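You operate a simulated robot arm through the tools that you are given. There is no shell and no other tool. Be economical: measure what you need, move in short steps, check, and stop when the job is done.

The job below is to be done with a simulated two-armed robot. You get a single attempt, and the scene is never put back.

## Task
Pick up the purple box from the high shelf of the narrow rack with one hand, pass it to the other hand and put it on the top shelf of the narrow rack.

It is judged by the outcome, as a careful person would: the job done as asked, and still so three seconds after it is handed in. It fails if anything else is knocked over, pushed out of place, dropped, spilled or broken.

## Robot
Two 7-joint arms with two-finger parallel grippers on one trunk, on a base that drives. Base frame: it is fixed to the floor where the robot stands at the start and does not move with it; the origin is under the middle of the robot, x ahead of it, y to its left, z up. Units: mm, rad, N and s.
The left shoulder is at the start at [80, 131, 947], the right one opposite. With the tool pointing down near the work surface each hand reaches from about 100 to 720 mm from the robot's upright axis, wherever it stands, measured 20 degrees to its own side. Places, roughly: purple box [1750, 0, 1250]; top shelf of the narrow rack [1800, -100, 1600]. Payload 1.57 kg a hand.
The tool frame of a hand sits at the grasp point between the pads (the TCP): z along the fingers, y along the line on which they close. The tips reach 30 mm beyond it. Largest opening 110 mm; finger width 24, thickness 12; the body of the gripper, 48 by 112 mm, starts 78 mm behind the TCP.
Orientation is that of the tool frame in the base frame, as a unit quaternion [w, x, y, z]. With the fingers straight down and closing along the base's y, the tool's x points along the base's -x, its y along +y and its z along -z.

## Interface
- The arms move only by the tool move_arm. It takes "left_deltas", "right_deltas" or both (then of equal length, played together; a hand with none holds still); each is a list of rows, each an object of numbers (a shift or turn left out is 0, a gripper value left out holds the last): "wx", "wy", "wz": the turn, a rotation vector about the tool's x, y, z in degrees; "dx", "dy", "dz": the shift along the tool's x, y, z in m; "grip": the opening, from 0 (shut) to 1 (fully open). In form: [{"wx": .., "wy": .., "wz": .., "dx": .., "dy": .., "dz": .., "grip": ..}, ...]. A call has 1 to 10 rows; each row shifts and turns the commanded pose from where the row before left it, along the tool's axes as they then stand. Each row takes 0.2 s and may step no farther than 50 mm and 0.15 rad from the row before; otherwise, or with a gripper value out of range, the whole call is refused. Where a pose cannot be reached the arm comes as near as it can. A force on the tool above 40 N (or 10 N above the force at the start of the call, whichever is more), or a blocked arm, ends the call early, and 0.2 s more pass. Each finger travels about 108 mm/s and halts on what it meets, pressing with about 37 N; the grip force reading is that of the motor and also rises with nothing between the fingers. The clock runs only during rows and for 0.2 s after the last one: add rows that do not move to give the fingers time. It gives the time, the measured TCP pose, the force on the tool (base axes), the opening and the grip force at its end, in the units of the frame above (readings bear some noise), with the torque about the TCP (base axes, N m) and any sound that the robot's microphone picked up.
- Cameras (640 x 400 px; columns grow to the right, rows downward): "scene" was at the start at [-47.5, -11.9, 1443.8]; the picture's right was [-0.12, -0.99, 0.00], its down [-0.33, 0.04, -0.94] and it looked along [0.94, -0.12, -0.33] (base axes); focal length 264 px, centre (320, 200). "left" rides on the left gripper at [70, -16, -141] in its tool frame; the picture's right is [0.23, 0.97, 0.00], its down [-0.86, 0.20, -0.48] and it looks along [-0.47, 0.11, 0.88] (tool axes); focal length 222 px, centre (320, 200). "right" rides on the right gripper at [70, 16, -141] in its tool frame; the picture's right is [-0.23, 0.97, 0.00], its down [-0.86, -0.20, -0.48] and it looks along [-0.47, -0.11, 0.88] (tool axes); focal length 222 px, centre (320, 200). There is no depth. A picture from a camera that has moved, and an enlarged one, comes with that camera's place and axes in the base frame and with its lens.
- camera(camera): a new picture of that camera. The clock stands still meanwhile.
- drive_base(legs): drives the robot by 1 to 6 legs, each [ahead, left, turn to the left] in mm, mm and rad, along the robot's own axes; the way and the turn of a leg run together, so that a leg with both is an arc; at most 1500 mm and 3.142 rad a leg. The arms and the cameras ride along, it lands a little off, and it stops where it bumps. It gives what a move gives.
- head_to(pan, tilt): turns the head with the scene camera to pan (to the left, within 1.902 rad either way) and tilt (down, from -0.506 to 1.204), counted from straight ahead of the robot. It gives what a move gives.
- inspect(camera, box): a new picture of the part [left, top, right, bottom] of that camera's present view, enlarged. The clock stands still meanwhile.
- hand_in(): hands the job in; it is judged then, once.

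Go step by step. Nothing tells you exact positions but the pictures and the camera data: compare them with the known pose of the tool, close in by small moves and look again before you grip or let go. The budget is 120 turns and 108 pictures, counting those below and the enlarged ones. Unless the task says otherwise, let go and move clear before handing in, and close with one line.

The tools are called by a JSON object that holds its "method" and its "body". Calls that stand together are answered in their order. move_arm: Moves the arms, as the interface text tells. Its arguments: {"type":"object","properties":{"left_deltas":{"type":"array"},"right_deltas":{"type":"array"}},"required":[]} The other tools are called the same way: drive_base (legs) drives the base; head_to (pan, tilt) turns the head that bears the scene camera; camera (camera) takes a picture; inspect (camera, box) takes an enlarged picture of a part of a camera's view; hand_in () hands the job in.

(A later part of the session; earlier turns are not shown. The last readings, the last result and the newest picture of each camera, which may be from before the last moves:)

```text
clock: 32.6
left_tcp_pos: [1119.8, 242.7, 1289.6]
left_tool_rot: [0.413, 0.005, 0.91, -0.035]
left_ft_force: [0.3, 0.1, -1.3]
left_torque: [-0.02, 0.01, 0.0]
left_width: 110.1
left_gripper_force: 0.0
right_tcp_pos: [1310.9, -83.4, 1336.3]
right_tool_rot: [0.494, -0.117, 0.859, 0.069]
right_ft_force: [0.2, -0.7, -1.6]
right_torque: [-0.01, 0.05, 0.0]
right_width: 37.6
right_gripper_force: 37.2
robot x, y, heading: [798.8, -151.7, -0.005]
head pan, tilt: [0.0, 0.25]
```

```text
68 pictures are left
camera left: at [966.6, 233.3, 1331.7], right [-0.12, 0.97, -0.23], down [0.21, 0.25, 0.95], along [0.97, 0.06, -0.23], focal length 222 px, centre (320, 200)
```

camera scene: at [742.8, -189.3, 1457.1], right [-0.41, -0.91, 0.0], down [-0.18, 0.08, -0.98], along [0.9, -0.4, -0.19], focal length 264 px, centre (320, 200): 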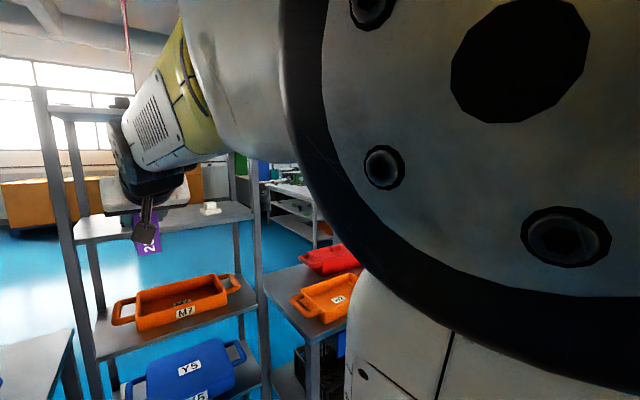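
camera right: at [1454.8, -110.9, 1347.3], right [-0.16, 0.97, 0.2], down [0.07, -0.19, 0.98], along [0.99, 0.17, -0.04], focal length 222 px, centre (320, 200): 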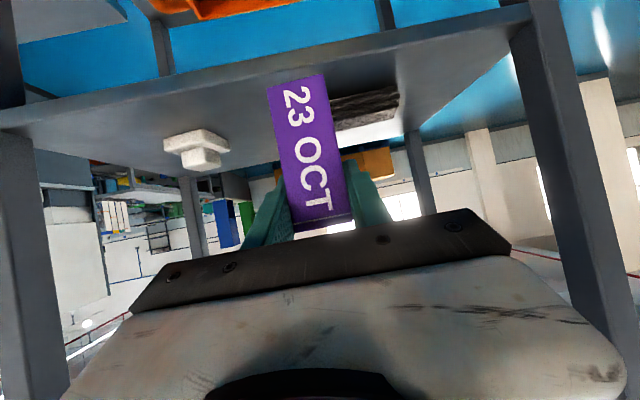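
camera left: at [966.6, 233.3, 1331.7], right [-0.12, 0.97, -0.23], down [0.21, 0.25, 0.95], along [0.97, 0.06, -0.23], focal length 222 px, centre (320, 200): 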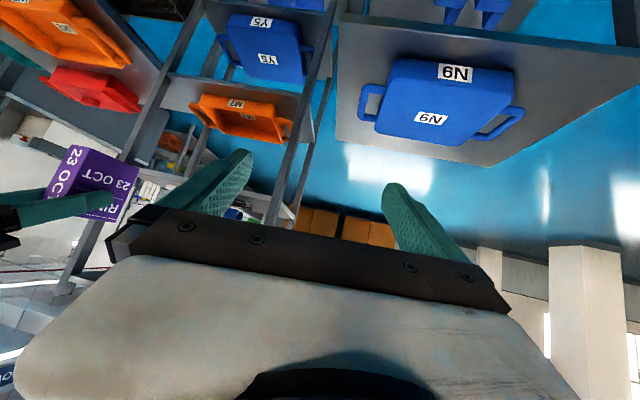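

The robot is clear of the rack with the box in the right hand. I'll lower the right hand to a comfortable handover height, which should also bring the elbow away from the head.

{"method": "move_arm", "body": {"right_deltas": [{"dx": 0.033, "dy": -0.0105, "dz": 0.0195}, {"dx": 0.033, "dy": -0.0105, "dz": 0.0195}, {"dx": 0.033, "dy": -0.0105, "dz": 0.0195}, {"dx": 0.033, "dy": -0.0105, "dz": 0.0195}, {"dx": 0.033, "dy": -0.0105, "dz": 0.0195}, {"dx": 0.033, "dy": -0.0105, "dz": 0.0195}, {}]}}

{"method": "head_to", "body": {"pan": 0.1, "tilt": 0.45}}

{"method": "camera", "body": {"camera": "scene"}}

```text
clock: 34.2
left_tcp_pos: [1119.7, 241.2, 1289.6]
left_tool_rot: [0.413, 0.003, 0.91, -0.033]
left_ft_force: [-0.1, -0.2, 0.0]
left_torque: [-0.01, 0.03, 0.0]
left_width: 110.0
left_gripper_force: 0.0
right_tcp_pos: [1330.3, -142.8, 1105.4]
right_tool_rot: [0.494, -0.117, 0.859, 0.069]
right_ft_force: [-0.1, -0.5, -0.8]
right_torque: [-0.03, 0.05, 0.03]
right_width: 37.4
right_gripper_force: 37.1
robot x, y, heading: [801.9, -152.0, -0.007]
head pan, tilt: [0.0, 0.25]
```

```text
clock: 34.9
left_tcp_pos: [1119.7, 242.3, 1291.1]
left_tool_rot: [0.413, 0.004, 0.91, -0.034]
left_ft_force: [-0.5, 0.4, -1.1]
left_torque: [-0.02, -0.01, 0.0]
left_width: 110.1
left_gripper_force: 0.1
right_tcp_pos: [1330.4, -143.9, 1105.1]
right_tool_rot: [0.494, -0.118, 0.859, 0.07]
right_ft_force: [-0.3, -0.1, -2.3]
right_torque: [0.01, 0.03, 0.04]
right_width: 37.9
right_gripper_force: 37.1
robot x, y, heading: [796.9, -150.8, -0.006]
head pan, tilt: [0.099, 0.45]
```

```text
67 pictures are left
camera scene: at [749.2, -142.9, 1433.3], right [0.09, -1.0, 0.0], down [-0.43, -0.04, -0.9], along [0.9, 0.08, -0.43], focal length 264 px, centre (320, 200)
```

scene: 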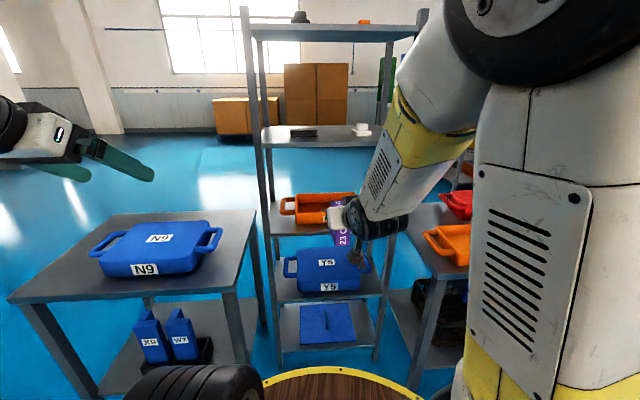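

The head is free again. I'll turn the right hand to yaw 45° and the left to yaw -45° with 15° pitch, so the left can take the box across its 70 mm side below the right's fingers.

{"method": "move_arm", "body": {"left_deltas": [{"wx": 6.13, "wy": -3.94, "wz": 3.88}, {"wx": 6.13, "wy": -3.94, "wz": 3.88}, {"wx": 6.13, "wy": -3.94, "wz": 3.88}, {"wx": 6.13, "wy": -3.94, "wz": 3.88}, {"wx": 6.13, "wy": -3.94, "wz": 3.88}, {"wx": 6.13, "wy": -3.94, "wz": 3.88}, {}], "right_deltas": [{"wx": -6.28, "wz": -3.63}, {"wx": -6.28, "wz": -3.63}, {"wx": -6.28, "wz": -3.63}, {"wx": -6.28, "wz": -3.63}, {}, {}, {}]}}

{"method": "camera", "body": {"camera": "scene"}}

{"method": "camera", "body": {"camera": "left"}}

{"method": "camera", "body": {"camera": "right"}}

```text
clock: 36.5
left_tcp_pos: [1120.8, 242.1, 1291.0]
left_tool_rot: [0.562, 0.305, 0.732, -0.234]
left_ft_force: [0.0, -0.7, 0.3]
left_torque: [-0.05, -0.03, 0.03]
left_width: 110.1
left_gripper_force: 0.1
right_tcp_pos: [1329.9, -143.9, 1106.6]
right_tool_rot: [0.462, -0.328, 0.802, 0.191]
right_ft_force: [0.0, 0.2, -1.2]
right_torque: [-0.04, 0.02, -0.01]
right_width: 37.5
right_gripper_force: 37.3
robot x, y, heading: [796.2, -147.6, -0.004]
head pan, tilt: [0.099, 0.45]
```

```text
66 pictures are left
camera scene: at [749.2, -142.9, 1433.3], right [0.09, -1.0, 0.0], down [-0.43, -0.04, -0.9], along [0.9, 0.08, -0.44], focal length 264 px, centre (320, 200)
```

scene: 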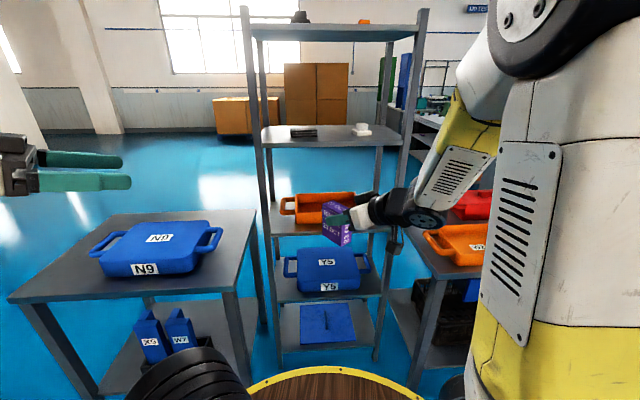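

```text
65 pictures are left
camera left: at [998.8, 340.2, 1259.4], right [0.65, 0.73, -0.22], down [-0.03, 0.31, 0.95], along [0.76, -0.61, 0.22], focal length 222 px, centre (320, 200)
```

left: 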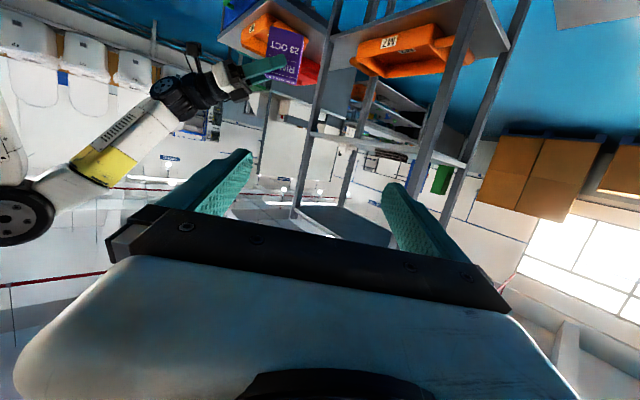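

```text
64 pictures are left
camera right: at [1207.5, -242.8, 1116.6], right [-0.6, 0.77, 0.2], down [0.15, -0.14, 0.98], along [0.78, 0.62, -0.04], focal length 222 px, centre (320, 200)
```

right: 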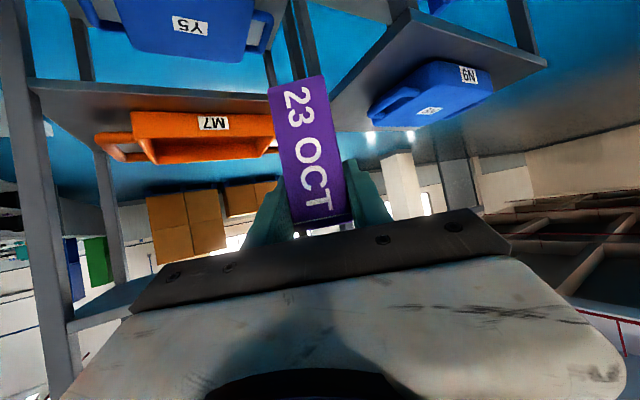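

Both hands are oriented as planned and the box hangs upright with its base at about z 1037. I'll bring the left hand to a point 150 mm short of the box, at its lower part.

{"method": "move_arm", "body": {"left_deltas": [{"dx": 0.019, "dy": -0.0139, "dz": 0.0401}, {"dx": 0.019, "dy": -0.0139, "dz": 0.0401}, {"dx": 0.019, "dy": -0.0139, "dz": 0.0401}, {"dx": 0.019, "dy": -0.0139, "dz": 0.0401}, {"dx": 0.019, "dy": -0.0139, "dz": 0.0401}, {"dx": 0.019, "dy": -0.0139, "dz": 0.0401}, {"dx": 0.019, "dy": -0.0139, "dz": 0.0401}, {"dx": 0.019, "dy": -0.0139, "dz": 0.0401}, {}]}}

{"method": "camera", "body": {"camera": "scene"}}

{"method": "camera", "body": {"camera": "left"}}

```text
clock: 38.5
left_tcp_pos: [1270.5, 11.1, 1073.9]
left_tool_rot: [0.561, 0.306, 0.733, -0.234]
left_ft_force: [-0.2, -0.6, 0.7]
left_torque: [0.02, 0.01, 0.02]
left_width: 110.0
left_gripper_force: 0.0
left hand out of reach, approached as far as the arm can: row 6, 7, 8
right_tcp_pos: [1329.9, -143.3, 1105.0]
right_tool_rot: [0.463, -0.327, 0.802, 0.19]
right_ft_force: [0.3, -0.9, -1.8]
right_torque: [0.01, 0.06, 0.0]
right_width: 37.8
right_gripper_force: 37.8
robot x, y, heading: [797.4, -151.0, -0.005]
head pan, tilt: [0.099, 0.45]
```

```text
63 pictures are left
camera scene: at [749.2, -142.9, 1433.3], right [0.09, -1.0, 0.0], down [-0.43, -0.04, -0.9], along [0.9, 0.08, -0.44], focal length 264 px, centre (320, 200)
```

scene: 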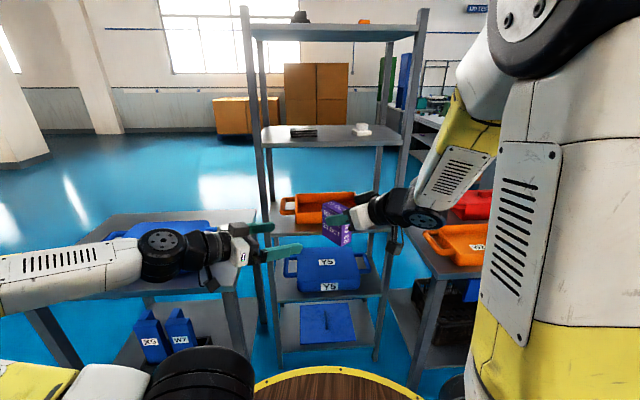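

```text
62 pictures are left
camera left: at [1149.7, 108.6, 1043.2], right [0.65, 0.73, -0.22], down [-0.03, 0.31, 0.95], along [0.76, -0.61, 0.22], focal length 222 px, centre (320, 200)
```

left: 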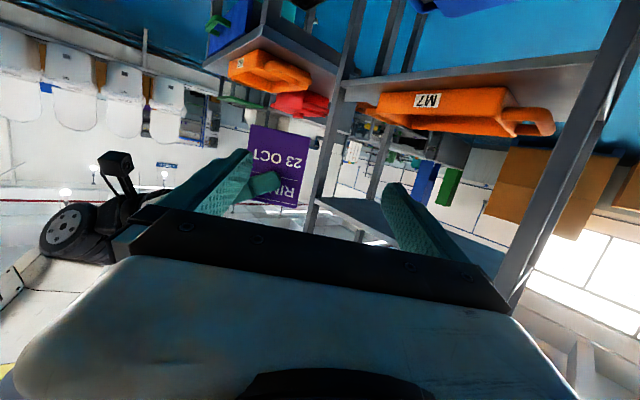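

The left arm is at a limit a little short of the pre-point, so I'll shift the right hand 53 mm along its heading and 13 mm up to line the box up with the left hand.

{"method": "move_arm", "body": {"right_deltas": [{"dx": -0.0189, "dz": 0.0197}, {"dx": -0.0189, "dz": 0.0197}, {}]}}

{"method": "camera", "body": {"camera": "left"}}

{"method": "inspect", "body": {"camera": "scene", "box": [200, 170, 440, 310]}}

{"method": "inspect", "body": {"camera": "left", "box": [190, 110, 410, 240]}}

```text
clock: 39.3
left_tcp_pos: [1270.5, 11.1, 1074.7]
left_tool_rot: [0.561, 0.305, 0.733, -0.235]
left_ft_force: [0.7, 0.4, 0.3]
left_torque: [-0.01, -0.02, 0.0]
left_width: 110.0
left_gripper_force: 0.1
right_tcp_pos: [1368.0, -105.2, 1119.1]
right_tool_rot: [0.462, -0.328, 0.801, 0.192]
right_ft_force: [-0.3, 0.2, -0.8]
right_torque: [-0.03, 0.04, 0.01]
right_width: 37.7
right_gripper_force: 37.0
robot x, y, heading: [797.9, -152.0, -0.009]
head pan, tilt: [0.099, 0.45]
```

```text
61 pictures are left
camera left: at [1149.5, 108.8, 1043.4], right [0.65, 0.73, -0.22], down [-0.03, 0.31, 0.95], along [0.76, -0.61, 0.22], focal length 222 px, centre (320, 200)
```

left: 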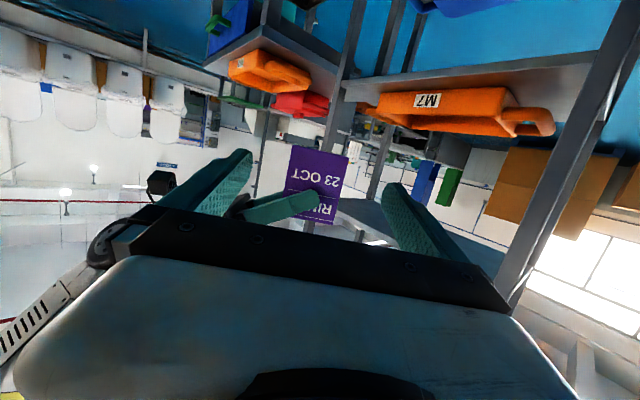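

```text
2.67 times, centred on (320, 240) of scene
camera zoom: at [749.3, -142.9, 1433.3], right [0.09, -1.0, 0.0], down [-0.43, -0.04, -0.9], along [0.9, 0.08, -0.44], focal length 703 px, centre (320, 93)
```

zoom: 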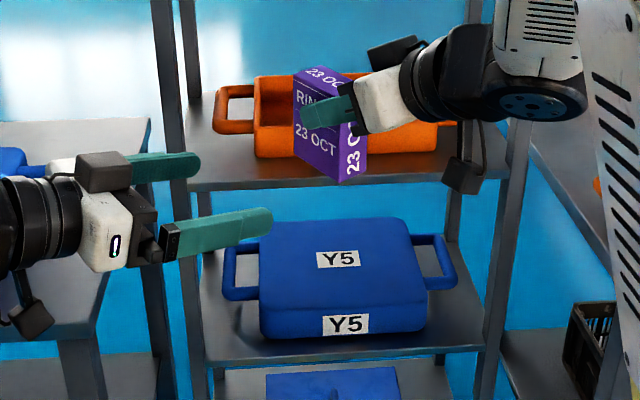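

```text
2.91 times, centred on (300, 175) of left
camera zoom: at [1149.5, 108.8, 1043.4], right [0.65, 0.73, -0.22], down [-0.03, 0.31, 0.95], along [0.76, -0.61, 0.22], focal length 646 px, centre (378, 273)
```

zoom: 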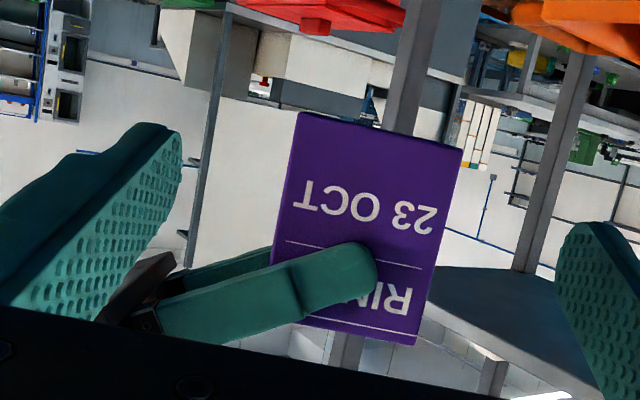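

The left camera confirms the side face is 73 × 92 mm, its base is at z≈1048, and its centre is within 4 mm of the left hand's axis. I'll advance the left hand 148 mm horizontally around the lower part of the box.

{"method": "move_arm", "body": {"left_deltas": [{"dx": -0.0073, "dy": 0.0007, "dz": 0.0287}, {"dx": -0.0073, "dy": 0.0007, "dz": 0.0287}, {"dx": -0.0073, "dy": 0.0007, "dz": 0.0287}, {"dx": -0.0073, "dy": 0.0007, "dz": 0.0287}, {"dx": -0.0073, "dy": 0.0007, "dz": 0.0287}, {}]}}

{"method": "camera", "body": {"camera": "left"}}

{"method": "inspect", "body": {"camera": "scene", "box": [240, 170, 440, 290]}}

{"method": "camera", "body": {"camera": "right"}}

```text
clock: 40.7
left_tcp_pos: [1377.8, -92.4, 1072.6]
left_tool_rot: [0.562, 0.304, 0.733, -0.233]
left_ft_force: [-0.4, -0.2, -0.6]
left_torque: [-0.03, -0.01, 0.01]
left_width: 109.8
left_gripper_force: 0.1
right_tcp_pos: [1368.2, -106.3, 1119.0]
right_tool_rot: [0.462, -0.328, 0.802, 0.191]
right_ft_force: [1.2, 0.1, -1.0]
right_torque: [-0.02, 0.01, 0.02]
right_width: 37.9
right_gripper_force: 37.2
robot x, y, heading: [799.1, -152.1, -0.011]
head pan, tilt: [0.099, 0.45]
```

```text
58 pictures are left
camera left: at [1257.3, 6.1, 1041.7], right [0.65, 0.73, -0.22], down [-0.03, 0.31, 0.95], along [0.76, -0.61, 0.22], focal length 222 px, centre (320, 200)
```

left: 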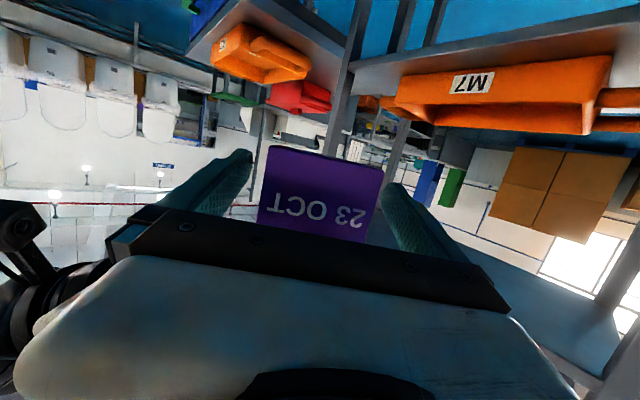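

```text
3.20 times, centred on (340, 230) of scene
camera zoom: at [749.3, -142.9, 1433.3], right [0.09, -1.0, 0.0], down [-0.43, -0.04, -0.9], along [0.9, 0.08, -0.44], focal length 843 px, centre (256, 104)
```

zoom: 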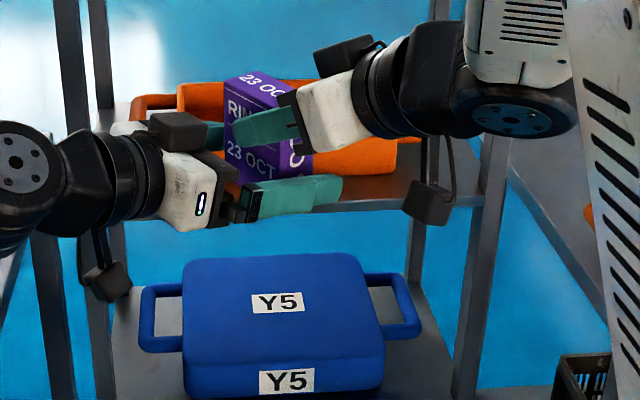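

```text
56 pictures are left
camera right: at [1245.4, -205.5, 1129.7], right [-0.6, 0.77, 0.2], down [0.15, -0.14, 0.98], along [0.78, 0.62, -0.04], focal length 222 px, centre (320, 200)
```

right: 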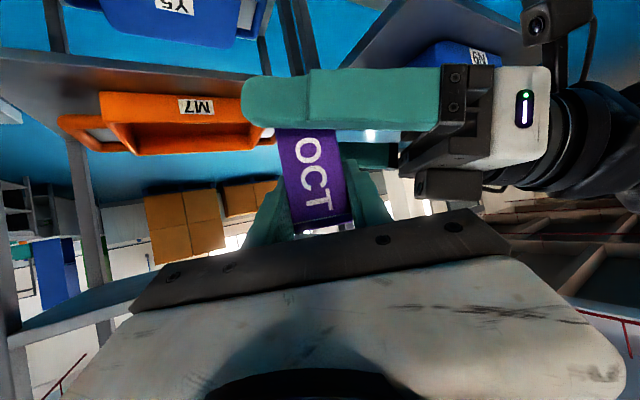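

The left fingers straddle the lower part of the box without touching the right hand. I'll close the left grip.

{"method": "move_arm", "body": {"left_deltas": [{"grip": 0.7}, {"grip": 0.3}, {"grip": 0.0}, {}, {}]}}

{"method": "camera", "body": {"camera": "right"}}

```text
clock: 41.9
left_tcp_pos: [1378.2, -92.4, 1072.2]
left_tool_rot: [0.562, 0.304, 0.733, -0.234]
left_ft_force: [-5.0, -4.2, 2.0]
left_torque: [0.04, 0.01, -0.11]
left_width: 74.4
left_gripper_force: 36.7
right_tcp_pos: [1367.5, -106.5, 1119.2]
right_tool_rot: [0.462, -0.328, 0.801, 0.192]
right_ft_force: [5.2, 3.4, -4.0]
right_torque: [0.11, -0.13, 0.04]
right_width: 37.5
right_gripper_force: 37.7
robot x, y, heading: [800.3, -146.4, -0.005]
head pan, tilt: [0.099, 0.45]
```

```text
55 pictures are left
camera right: at [1245.5, -205.3, 1129.8], right [-0.6, 0.77, 0.2], down [0.15, -0.14, 0.98], along [0.78, 0.62, -0.04], focal length 222 px, centre (320, 200)
```

right: 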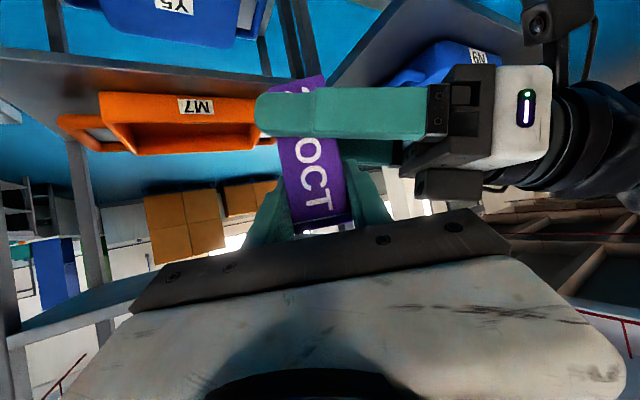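

The left holds at 74.4 mm and both grips are firm. I'll open the right hand and back it out along its own axis.

{"method": "move_arm", "body": {"right_deltas": [{"grip": 0.55}, {"grip": 0.65}, {}, {"dz": -0.03}, {"dz": -0.04}, {"dz": -0.04}, {"dz": -0.04}, {}]}}

{"method": "camera", "body": {"camera": "scene"}}

{"method": "camera", "body": {"camera": "left"}}

{"method": "camera", "body": {"camera": "right"}}

```text
clock: 43.7
left_tcp_pos: [1378.4, -91.2, 1072.8]
left_tool_rot: [0.562, 0.304, 0.733, -0.234]
left_ft_force: [0.4, 0.0, -0.2]
left_torque: [0.03, -0.01, 0.0]
left_width: 74.6
left_gripper_force: 37.1
right_tcp_pos: [1276.2, -198.4, 1194.4]
right_tool_rot: [0.462, -0.328, 0.802, 0.191]
right_ft_force: [0.0, 0.0, 0.0]
right_torque: [0.02, -0.04, -0.01]
right_width: 71.6
right_gripper_force: 0.0
robot x, y, heading: [800.5, -153.5, -0.006]
head pan, tilt: [0.099, 0.45]
```

```text
54 pictures are left
camera scene: at [749.4, -143.0, 1433.3], right [0.09, -1.0, 0.0], down [-0.43, -0.04, -0.9], along [0.9, 0.08, -0.44], focal length 264 px, centre (320, 200)
```

scene: 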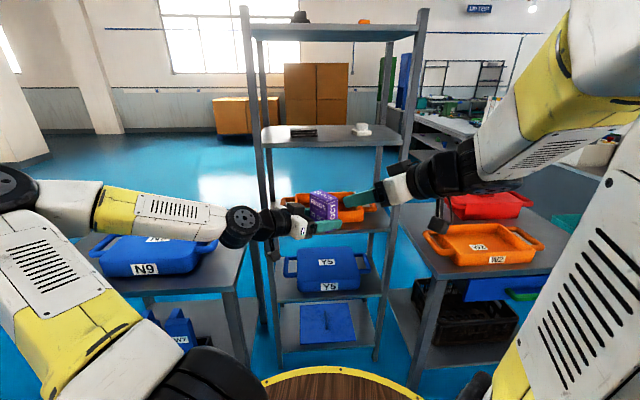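

```text
53 pictures are left
camera left: at [1257.1, 6.0, 1041.7], right [0.65, 0.73, -0.22], down [-0.03, 0.31, 0.95], along [0.76, -0.61, 0.22], focal length 222 px, centre (320, 200)
```

left: 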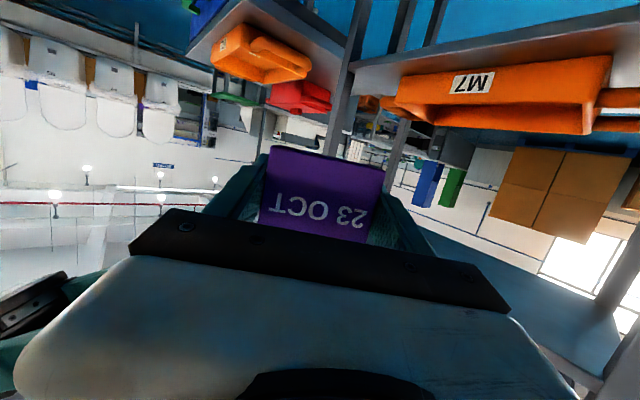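

```text
52 pictures are left
camera right: at [1153.3, -297.0, 1205.2], right [-0.6, 0.77, 0.2], down [0.15, -0.14, 0.98], along [0.78, 0.62, -0.04], focal length 222 px, centre (320, 200)
```

right: 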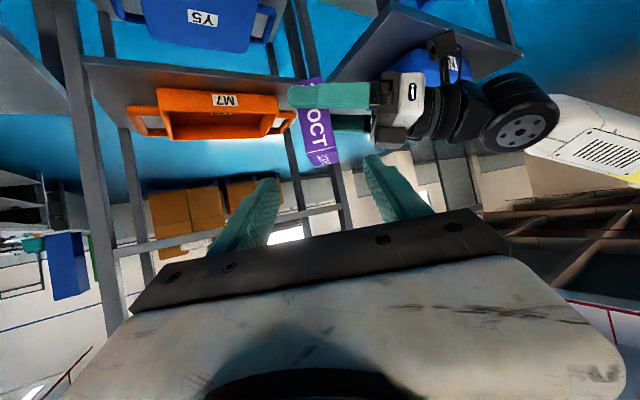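

Handover done: the left hand alone holds the box. I'll move the right hand away to the right, then turn the left hand to face forward.

{"method": "move_arm", "body": {"right_deltas": [{"dx": 0.0266, "dy": -0.024, "dz": -0.0222}, {"dx": 0.0266, "dy": -0.024, "dz": -0.0222}, {"dx": 0.0266, "dy": -0.024, "dz": -0.0222}, {"dx": 0.0266, "dy": -0.024, "dz": -0.0222}, {"dx": 0.0266, "dy": -0.024, "dz": -0.0222}, {}]}}

{"method": "move_arm", "body": {"left_deltas": [{"wx": -7.25, "wz": -1.94}, {"wx": -7.25, "wz": -1.94}, {"wx": -7.25, "wz": -1.94}, {"wx": -7.25, "wz": -1.94}, {"wx": -7.25, "wz": -1.94}, {"wx": -7.25, "wz": -1.94}, {}]}}

{"method": "camera", "body": {"camera": "scene"}}

{"method": "camera", "body": {"camera": "left"}}

```text
clock: 45.1
left_tcp_pos: [1378.5, -90.7, 1072.9]
left_tool_rot: [0.563, 0.303, 0.733, -0.233]
left_ft_force: [0.4, 1.1, 0.4]
left_torque: [0.0, -0.02, 0.02]
left_width: 74.8
left_gripper_force: 37.0
right_tcp_pos: [1245.2, -395.8, 1135.1]
right_tool_rot: [0.462, -0.329, 0.801, 0.192]
right_ft_force: [-0.4, -0.6, -0.5]
right_torque: [-0.01, -0.03, 0.0]
right_width: 71.6
right_gripper_force: 0.1
robot x, y, heading: [800.2, -148.9, -0.009]
head pan, tilt: [0.099, 0.45]
```

```text
clock: 46.7
left_tcp_pos: [1391.4, -86.0, 1074.0]
left_tool_rot: [0.609, 0.032, 0.792, -0.024]
left_ft_force: [1.7, 0.3, -1.3]
left_torque: [-0.01, 0.03, 0.01]
left_width: 74.2
left_gripper_force: 37.1
left hand out of reach, approached as far as the arm can: row 3, 4, 6
right_tcp_pos: [1243.4, -395.5, 1136.3]
right_tool_rot: [0.462, -0.328, 0.801, 0.191]
right_ft_force: [-0.2, -0.3, 0.2]
right_torque: [0.0, -0.02, -0.03]
right_width: 71.2
right_gripper_force: 0.2
robot x, y, heading: [797.0, -151.6, -0.005]
head pan, tilt: [0.099, 0.45]
```

```text
51 pictures are left
camera scene: at [749.1, -143.1, 1433.3], right [0.09, -1.0, 0.0], down [-0.43, -0.04, -0.9], along [0.9, 0.08, -0.44], focal length 264 px, centre (320, 200)
```

scene: 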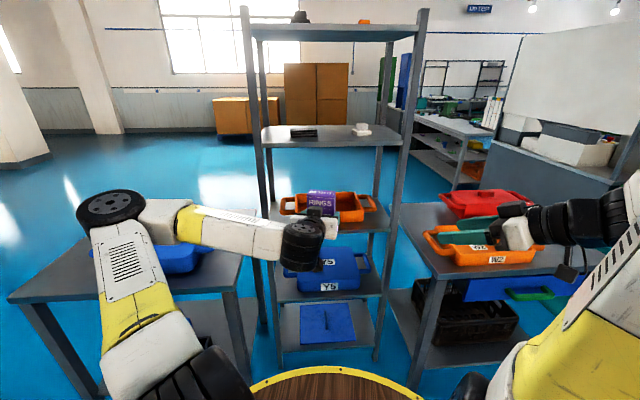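

```text
50 pictures are left
camera left: at [1235.0, -91.1, 1041.6], right [0.02, 0.98, -0.22], down [-0.23, 0.22, 0.95], along [0.97, 0.03, 0.22], focal length 222 px, centre (320, 200)
```

left: 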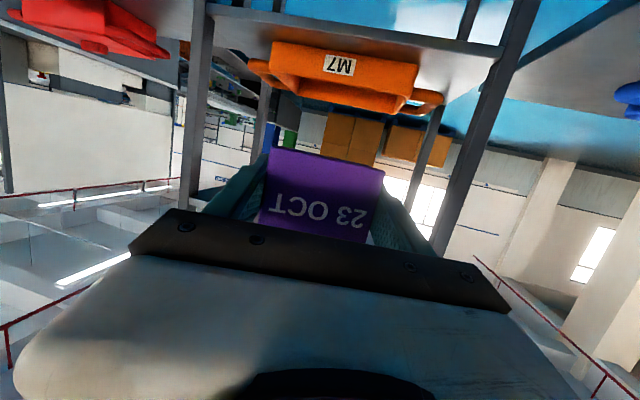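

The left hand faces forward with the box upright. Next I raise it towards the top shelf, well in front of the rack.

{"method": "move_arm", "body": {"left_deltas": [{"dx": -0.0464, "dz": -0.0124}, {"dx": -0.0464, "dz": -0.0124}, {"dx": -0.0464, "dz": -0.0124}, {"dx": -0.0464, "dz": -0.0124}, {"dx": -0.0464, "dz": -0.0124}, {"dx": -0.0464, "dz": -0.0124}, {"dx": -0.0464, "dz": -0.0124}, {"dx": -0.0464, "dz": -0.0124}, {"dx": -0.0464, "dz": -0.0124}, {}]}}

{"method": "camera", "body": {"camera": "scene"}}

```text
clock: 48.9
left_tcp_pos: [1389.7, -86.0, 1505.0]
left_tool_rot: [0.609, 0.032, 0.792, -0.024]
left_ft_force: [-0.3, -0.8, -1.6]
left_torque: [0.0, 0.03, -0.01]
left_width: 74.5
left_gripper_force: 37.1
right_tcp_pos: [1244.1, -395.4, 1134.5]
right_tool_rot: [0.462, -0.328, 0.802, 0.191]
right_ft_force: [-0.1, 0.1, -1.1]
right_torque: [0.0, 0.03, 0.0]
right_width: 71.7
right_gripper_force: 0.0
robot x, y, heading: [797.1, -152.3, -0.007]
head pan, tilt: [0.099, 0.45]
```

```text
49 pictures are left
camera scene: at [749.3, -143.0, 1433.3], right [0.09, -1.0, 0.0], down [-0.43, -0.04, -0.9], along [0.9, 0.08, -0.44], focal length 264 px, centre (320, 200)
```

scene: 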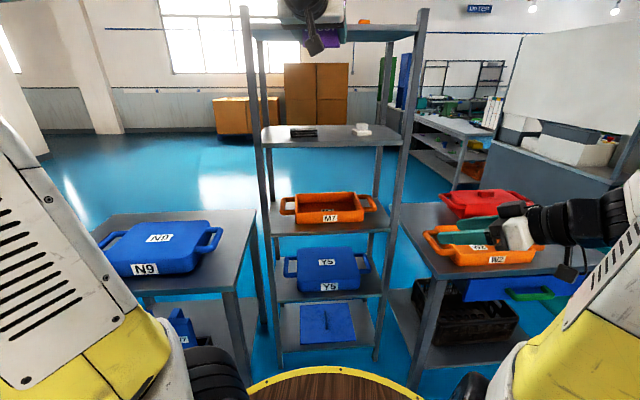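

The path up is clear. I'll go on up to about z 1635, square the yaw to the rack, and lift the head's view.

{"method": "move_arm", "body": {"left_deltas": [{"dx": -0.0425, "dz": -0.0114}, {"dx": -0.0425, "dz": -0.0114}, {"dx": -0.0425, "dz": -0.0114}, {"wx": -6, "wz": -1.6}, {"wx": -6, "wz": -1.6}, {}]}}

{"method": "head_to", "body": {"pan": 0.1, "tilt": 0.0}}

{"method": "camera", "body": {"camera": "scene"}}

{"method": "camera", "body": {"camera": "left"}}

```text
clock: 50.3
left_tcp_pos: [1390.8, -86.6, 1636.5]
left_tool_rot: [0.608, -0.056, 0.791, 0.043]
left_ft_force: [1.0, -0.4, -2.0]
left_torque: [0.01, 0.03, 0.01]
left_width: 74.9
left_gripper_force: 36.8
right_tcp_pos: [1244.3, -396.1, 1134.2]
right_tool_rot: [0.462, -0.328, 0.801, 0.192]
right_ft_force: [-0.4, 0.0, -0.2]
right_torque: [0.02, -0.01, -0.02]
right_width: 71.5
right_gripper_force: 0.1
robot x, y, heading: [798.4, -153.3, -0.006]
head pan, tilt: [0.099, 0.45]
```

```text
clock: 51.2
left_tcp_pos: [1389.6, -85.0, 1637.5]
left_tool_rot: [0.608, -0.055, 0.791, 0.042]
left_ft_force: [0.1, -0.1, -1.9]
left_torque: [0.0, 0.0, 0.0]
left_width: 74.6
left_gripper_force: 36.8
right_tcp_pos: [1244.0, -396.2, 1135.7]
right_tool_rot: [0.462, -0.329, 0.801, 0.191]
right_ft_force: [0.2, 0.1, -0.2]
right_torque: [-0.01, 0.0, -0.02]
right_width: 71.5
right_gripper_force: 0.0
robot x, y, heading: [795.3, -151.3, -0.004]
head pan, tilt: [0.099, 0.0]
```

```text
48 pictures are left
camera scene: at [747.4, -143.2, 1474.9], right [0.09, -1.0, 0.0], down [0.0, 0.0, -1.0], along [1.0, 0.09, 0.0], focal length 264 px, centre (320, 200)
```

scene: 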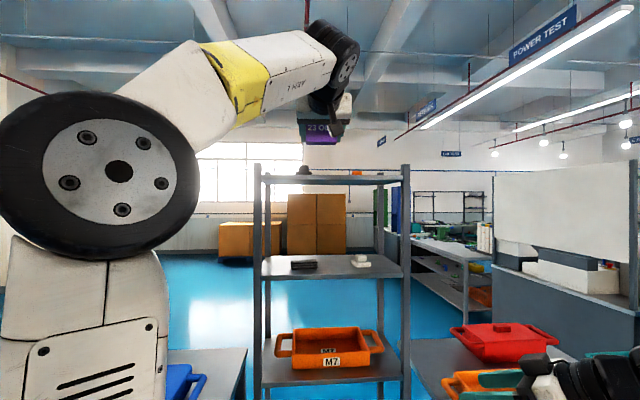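

```text
47 pictures are left
camera left: at [1238.6, -124.1, 1605.6], right [-0.19, 0.96, -0.22], down [-0.27, 0.16, 0.95], along [0.94, 0.24, 0.23], focal length 222 px, centre (320, 200)
```

left: 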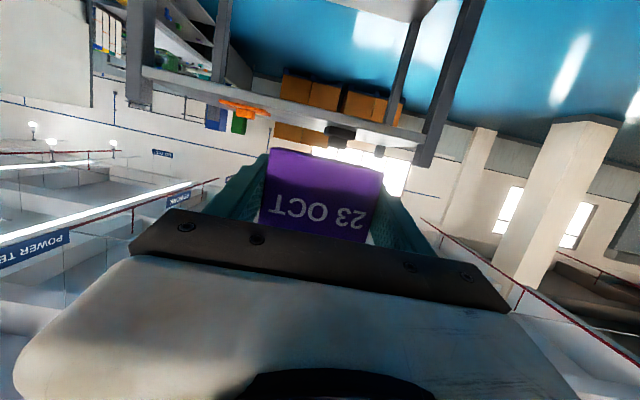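

The left hand with the box is above the top shelf level. I'll measure the top shelf's front edge and its items from both cameras.

{"method": "inspect", "body": {"camera": "scene", "box": [240, 100, 420, 200]}}

{"method": "inspect", "body": {"camera": "left", "box": [120, 50, 460, 220]}}

```text
3.56 times, centred on (330, 150) of scene
camera zoom: at [747.4, -143.2, 1474.9], right [0.09, -1.0, 0.0], down [0.0, 0.0, -1.0], along [1.0, 0.09, 0.0], focal length 937 px, centre (284, 378)
```

zoom: 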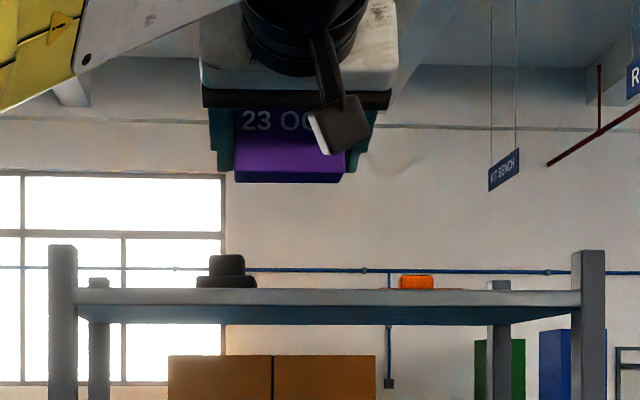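

```text
1.88 times, centred on (290, 135) of left
camera zoom: at [1238.6, -124.1, 1605.6], right [-0.19, 0.96, -0.22], down [-0.27, 0.16, 0.95], along [0.94, 0.24, 0.23], focal length 418 px, centre (376, 322)
```

zoom: 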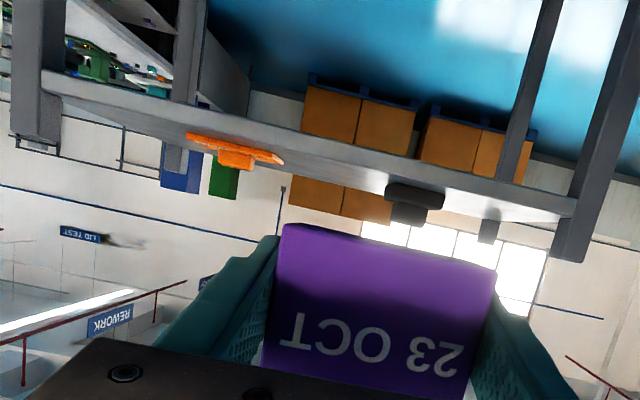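

The top shelf surface is at z≈1558, with a free gap between y≈-154 and y≈-20. I'll tuck the right hand back a bit, then drive in with the box about 50 mm above the shelf.

{"method": "move_arm", "body": {"right_deltas": [{"dx": 0.0118, "dy": 0.0236, "dz": -0.0204}, {"dx": 0.0118, "dy": 0.0236, "dz": -0.0204}, {"dx": 0.0118, "dy": 0.0236, "dz": -0.0204}, {}]}}

{"method": "drive_base", "body": {"legs": [[220, 0, 0]]}}

{"method": "camera", "body": {"camera": "scene"}}

{"method": "camera", "body": {"camera": "left"}}

```text
clock: 52.2
left_tcp_pos: [1388.9, -85.3, 1637.3]
left_tool_rot: [0.608, -0.055, 0.791, 0.043]
left_ft_force: [0.0, -0.1, -1.9]
left_torque: [0.0, 0.02, 0.01]
left_width: 74.5
left_gripper_force: 36.5
right_tcp_pos: [1143.2, -395.5, 1134.9]
right_tool_rot: [0.462, -0.328, 0.801, 0.192]
right_ft_force: [-0.3, 0.2, -0.4]
right_torque: [-0.02, -0.02, 0.03]
right_width: 71.5
right_gripper_force: 0.1
robot x, y, heading: [798.1, -151.8, -0.009]
head pan, tilt: [0.099, 0.0]
```

```text
clock: 53.9
left_tcp_pos: [1609.6, -86.5, 1637.3]
left_tool_rot: [0.608, -0.054, 0.791, 0.042]
left_ft_force: [-0.1, -0.8, -1.8]
left_torque: [0.0, 0.03, -0.03]
left_width: 74.6
left_gripper_force: 36.7
right_tcp_pos: [1363.4, -397.0, 1134.8]
right_tool_rot: [0.462, -0.329, 0.801, 0.192]
right_ft_force: [0.0, 0.0, 0.3]
right_torque: [0.0, 0.04, 0.0]
right_width: 71.5
right_gripper_force: 0.1
robot x, y, heading: [1021.0, -153.8, -0.004]
head pan, tilt: [0.099, 0.0]
```

```text
44 pictures are left
camera scene: at [967.5, -144.7, 1474.9], right [0.09, -1.0, 0.0], down [0.0, 0.0, -1.0], along [1.0, 0.09, 0.0], focal length 264 px, centre (320, 200)
```

scene: 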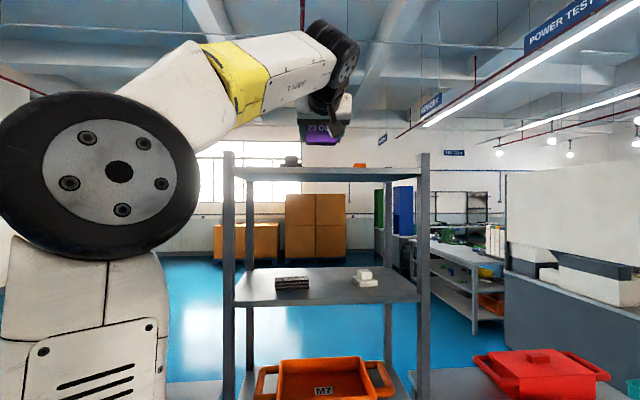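

```text
43 pictures are left
camera left: at [1458.7, -125.8, 1605.7], right [-0.19, 0.96, -0.22], down [-0.27, 0.16, 0.95], along [0.94, 0.24, 0.23], focal length 222 px, centre (320, 200)
```

left: 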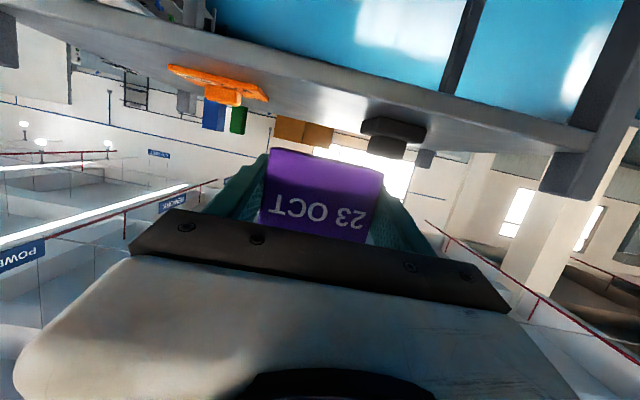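

Closer now. One enlarged view from the left camera to fix the front edge and the clearances.

{"method": "inspect", "body": {"camera": "left", "box": [150, 20, 450, 200]}}

{"method": "inspect", "body": {"camera": "scene", "box": [220, 100, 440, 220]}}

```text
2.13 times, centred on (300, 110) of left
camera zoom: at [1458.7, -125.8, 1605.7], right [-0.19, 0.96, -0.22], down [-0.27, 0.16, 0.95], along [0.94, 0.24, 0.23], focal length 474 px, centre (363, 392)
```

zoom: 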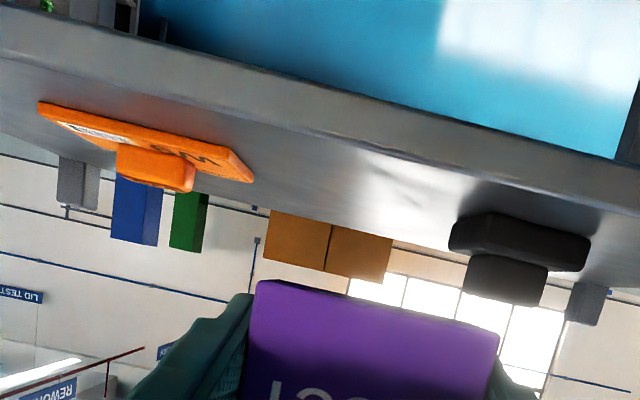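

```text
2.91 times, centred on (330, 160) of scene
camera zoom: at [967.5, -144.7, 1474.9], right [0.09, -1.0, 0.0], down [0.0, 0.0, -1.0], along [1.0, 0.09, 0.0], focal length 767 px, centre (291, 316)
```

zoom: 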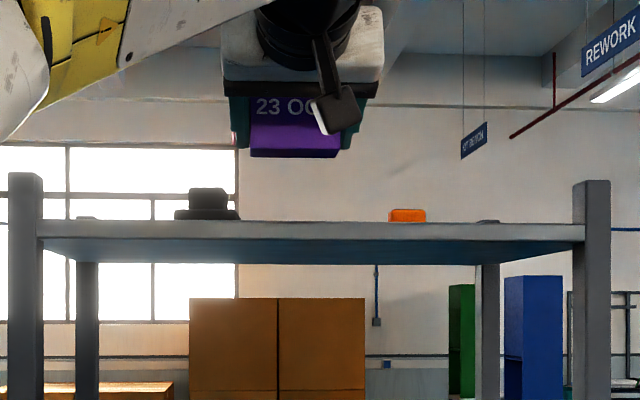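

The front edge matches (x≈1647 at y≈-96). I'll drive 70 mm more, then adjust sideways to y≈-96 so the fingers stay clear of the black item.

{"method": "drive_base", "body": {"legs": [[72, -8, 0]]}}

{"method": "camera", "body": {"camera": "left"}}

{"method": "inspect", "body": {"camera": "scene", "box": [220, 100, 440, 220]}}

```text
clock: 55.0
left_tcp_pos: [1681.4, -96.3, 1636.9]
left_tool_rot: [0.608, -0.054, 0.791, 0.042]
left_ft_force: [0.1, 0.6, -1.7]
left_torque: [0.01, 0.0, -0.01]
left_width: 74.5
left_gripper_force: 37.3
right_tcp_pos: [1436.1, -405.7, 1134.6]
right_tool_rot: [0.462, -0.327, 0.802, 0.191]
right_ft_force: [0.2, -0.5, -0.2]
right_torque: [0.03, 0.0, 0.02]
right_width: 71.4
right_gripper_force: 0.1
robot x, y, heading: [1089.2, -164.3, -0.009]
head pan, tilt: [0.099, 0.0]
```

```text
40 pictures are left
camera left: at [1531.1, -134.6, 1605.7], right [-0.19, 0.96, -0.22], down [-0.27, 0.16, 0.95], along [0.94, 0.24, 0.23], focal length 222 px, centre (320, 200)
```

left: 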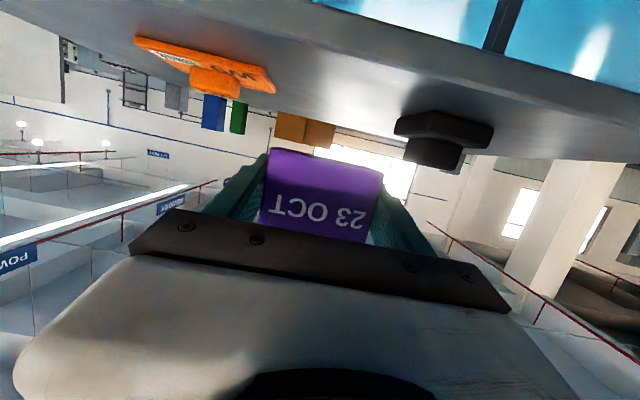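

```text
2.91 times, centred on (330, 160) of scene
camera zoom: at [1039.9, -153.3, 1474.9], right [0.09, -1.0, 0.0], down [0.0, 0.0, -1.0], along [1.0, 0.09, 0.0], focal length 767 px, centre (291, 316)
```

zoom: 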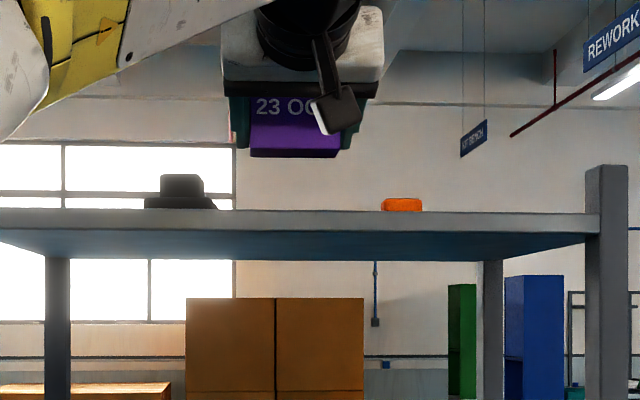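

Positioned at (1681, -96) over the free strip. I'll lower 45 mm and look.

{"method": "move_arm", "body": {"left_deltas": [{"dx": 0.014, "dz": 0.0058}, {"dx": 0.014, "dz": 0.0058}, {"dx": 0.014, "dz": 0.0058}, {}]}}

{"method": "inspect", "body": {"camera": "scene", "box": [220, 100, 440, 220]}}

{"method": "camera", "body": {"camera": "left"}}

```text
clock: 56.0
left_tcp_pos: [1688.1, -96.9, 1592.2]
left_tool_rot: [0.609, -0.054, 0.79, 0.042]
left_ft_force: [-0.5, -0.6, -1.1]
left_torque: [0.01, -0.01, 0.01]
left_width: 74.4
left_gripper_force: 37.8
right_tcp_pos: [1435.8, -406.0, 1134.6]
right_tool_rot: [0.462, -0.328, 0.802, 0.191]
right_ft_force: [-0.8, -0.2, -0.2]
right_torque: [-0.01, 0.02, 0.03]
right_width: 71.3
right_gripper_force: 0.0
robot x, y, heading: [1089.7, -160.6, -0.011]
head pan, tilt: [0.099, 0.0]
```

```text
2.91 times, centred on (330, 160) of scene
camera zoom: at [1040.2, -153.3, 1475.0], right [0.09, -1.0, 0.0], down [0.0, 0.0, -1.0], along [1.0, 0.09, 0.0], focal length 767 px, centre (291, 316)
```

zoom: 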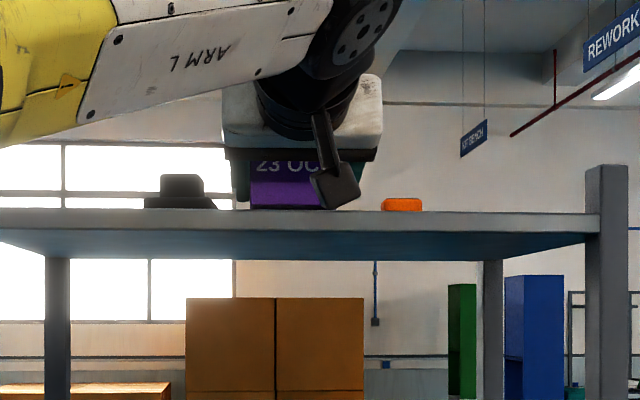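

```text
37 pictures are left
camera left: at [1537.6, -133.8, 1560.0], right [-0.19, 0.96, -0.22], down [-0.27, 0.16, 0.95], along [0.94, 0.24, 0.23], focal length 222 px, centre (320, 200)
```

left: 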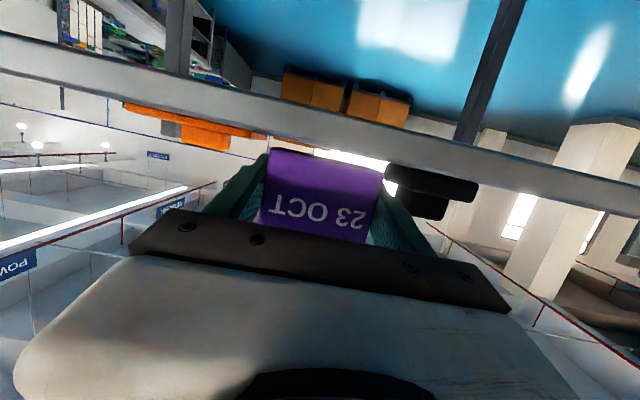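

The box is about 10 mm above the shelf. I'll lower it in 3 mm steps and watch the force.

{"method": "move_arm", "body": {"left_deltas": [{"dx": 0.0029, "dz": 0.0008}, {"dx": 0.0029, "dz": 0.0008}, {}]}}

{"method": "move_arm", "body": {"left_deltas": [{"dx": 0.0024, "dz": 0.0006}, {}]}}

{"method": "inspect", "body": {"camera": "left", "box": [220, 90, 440, 220]}}

```text
clock: 56.8
left_tcp_pos: [1688.1, -95.9, 1586.4]
left_tool_rot: [0.608, -0.053, 0.791, 0.041]
left_ft_force: [0.1, -1.0, -2.4]
left_torque: [0.0, 0.06, 0.0]
left_width: 74.7
left_gripper_force: 37.4
right_tcp_pos: [1435.7, -405.1, 1134.6]
right_tool_rot: [0.463, -0.327, 0.802, 0.19]
right_ft_force: [0.1, -0.3, 0.7]
right_torque: [-0.04, -0.01, 0.02]
right_width: 71.5
right_gripper_force: 0.1
robot x, y, heading: [1093.2, -161.7, -0.005]
head pan, tilt: [0.099, 0.0]
```

```text
clock: 57.4
left_tcp_pos: [1688.4, -97.1, 1584.3]
left_tool_rot: [0.61, -0.054, 0.79, 0.041]
left_ft_force: [3.7, -0.1, 11.8]
left_torque: [0.21, 0.09, -0.02]
left_width: 74.5
left_gripper_force: 36.6
right_tcp_pos: [1435.7, -405.8, 1134.6]
right_tool_rot: [0.462, -0.327, 0.802, 0.191]
right_ft_force: [0.1, -0.1, -0.1]
right_torque: [0.02, -0.02, 0.0]
right_width: 71.5
right_gripper_force: 0.1
robot x, y, heading: [1090.8, -161.4, -0.003]
head pan, tilt: [0.099, 0.0]
```

```text
2.91 times, centred on (330, 155) of left
camera zoom: at [1537.2, -133.7, 1552.8], right [-0.19, 0.96, -0.22], down [-0.27, 0.16, 0.95], along [0.94, 0.24, 0.23], focal length 646 px, centre (291, 331)
```

zoom: 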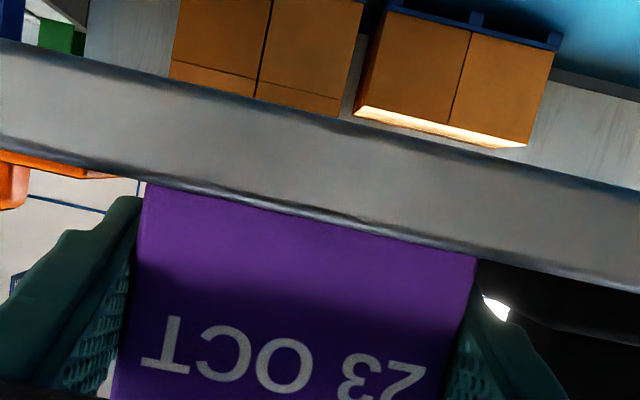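

Contact with the shelf is felt at about 13 N up, and the box bottom looks flush with it. I'll open the left grip just enough to release.

{"method": "move_arm", "body": {"left_deltas": [{"grip": 0.74}, {"grip": 0.8}, {}, {}]}}

{"method": "inspect", "body": {"camera": "left", "box": [200, 90, 480, 240]}}

```text
clock: 58.4
left_tcp_pos: [1688.3, -96.4, 1583.6]
left_tool_rot: [0.608, -0.054, 0.791, 0.042]
left_ft_force: [0.4, 0.1, 0.6]
left_torque: [-0.02, 0.02, -0.03]
left_width: 88.0
left_gripper_force: 0.0
right_tcp_pos: [1436.9, -405.4, 1134.1]
right_tool_rot: [0.463, -0.327, 0.802, 0.191]
right_ft_force: [0.3, 0.5, 0.8]
right_torque: [0.01, -0.03, -0.02]
right_width: 71.8
right_gripper_force: 0.1
robot x, y, heading: [1090.6, -162.1, -0.008]
head pan, tilt: [0.099, 0.0]
```

```text
2.29 times, centred on (340, 165) of left
camera zoom: at [1537.4, -133.8, 1551.8], right [-0.19, 0.96, -0.22], down [-0.27, 0.16, 0.95], along [0.94, 0.24, 0.23], focal length 508 px, centre (274, 280)
```

zoom: 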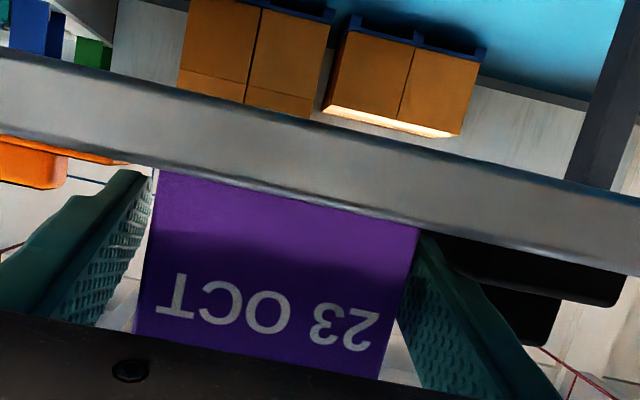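

The box is released and stands on the shelf. I'll centre the fingers slightly and back straight out horizontally.

{"method": "move_arm", "body": {"left_deltas": [{"dy": 0.002}, {"dx": 0.0045, "dz": -0.0174}, {"dx": 0.0045, "dz": -0.0174}, {"dx": 0.0052, "dz": -0.0193}, {}]}}

{"method": "camera", "body": {"camera": "left"}}

```text
clock: 59.5
left_tcp_pos: [1632.6, -103.2, 1584.2]
left_tool_rot: [0.608, -0.054, 0.791, 0.042]
left_ft_force: [-0.1, -0.1, 0.1]
left_torque: [0.02, 0.0, 0.01]
left_width: 88.0
left_gripper_force: 0.0
right_tcp_pos: [1436.5, -405.7, 1134.6]
right_tool_rot: [0.463, -0.327, 0.802, 0.19]
right_ft_force: [-0.4, 0.2, 0.3]
right_torque: [0.0, 0.01, -0.01]
right_width: 71.4
right_gripper_force: 0.2
robot x, y, heading: [1091.5, -162.8, -0.009]
head pan, tilt: [0.099, 0.0]
```

```text
34 pictures are left
camera left: at [1481.5, -140.0, 1552.2], right [-0.19, 0.96, -0.22], down [-0.27, 0.16, 0.95], along [0.94, 0.24, 0.23], focal length 222 px, centre (320, 200)
```

left: 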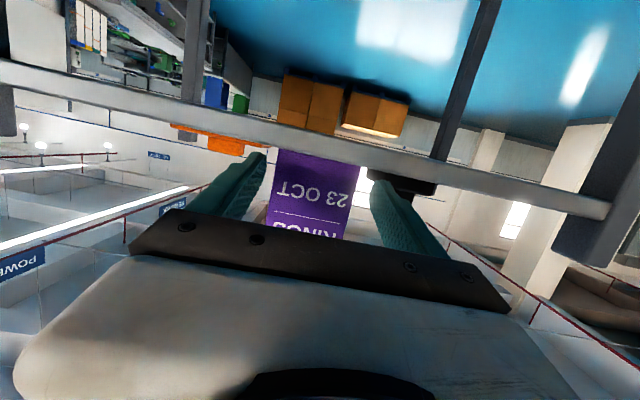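

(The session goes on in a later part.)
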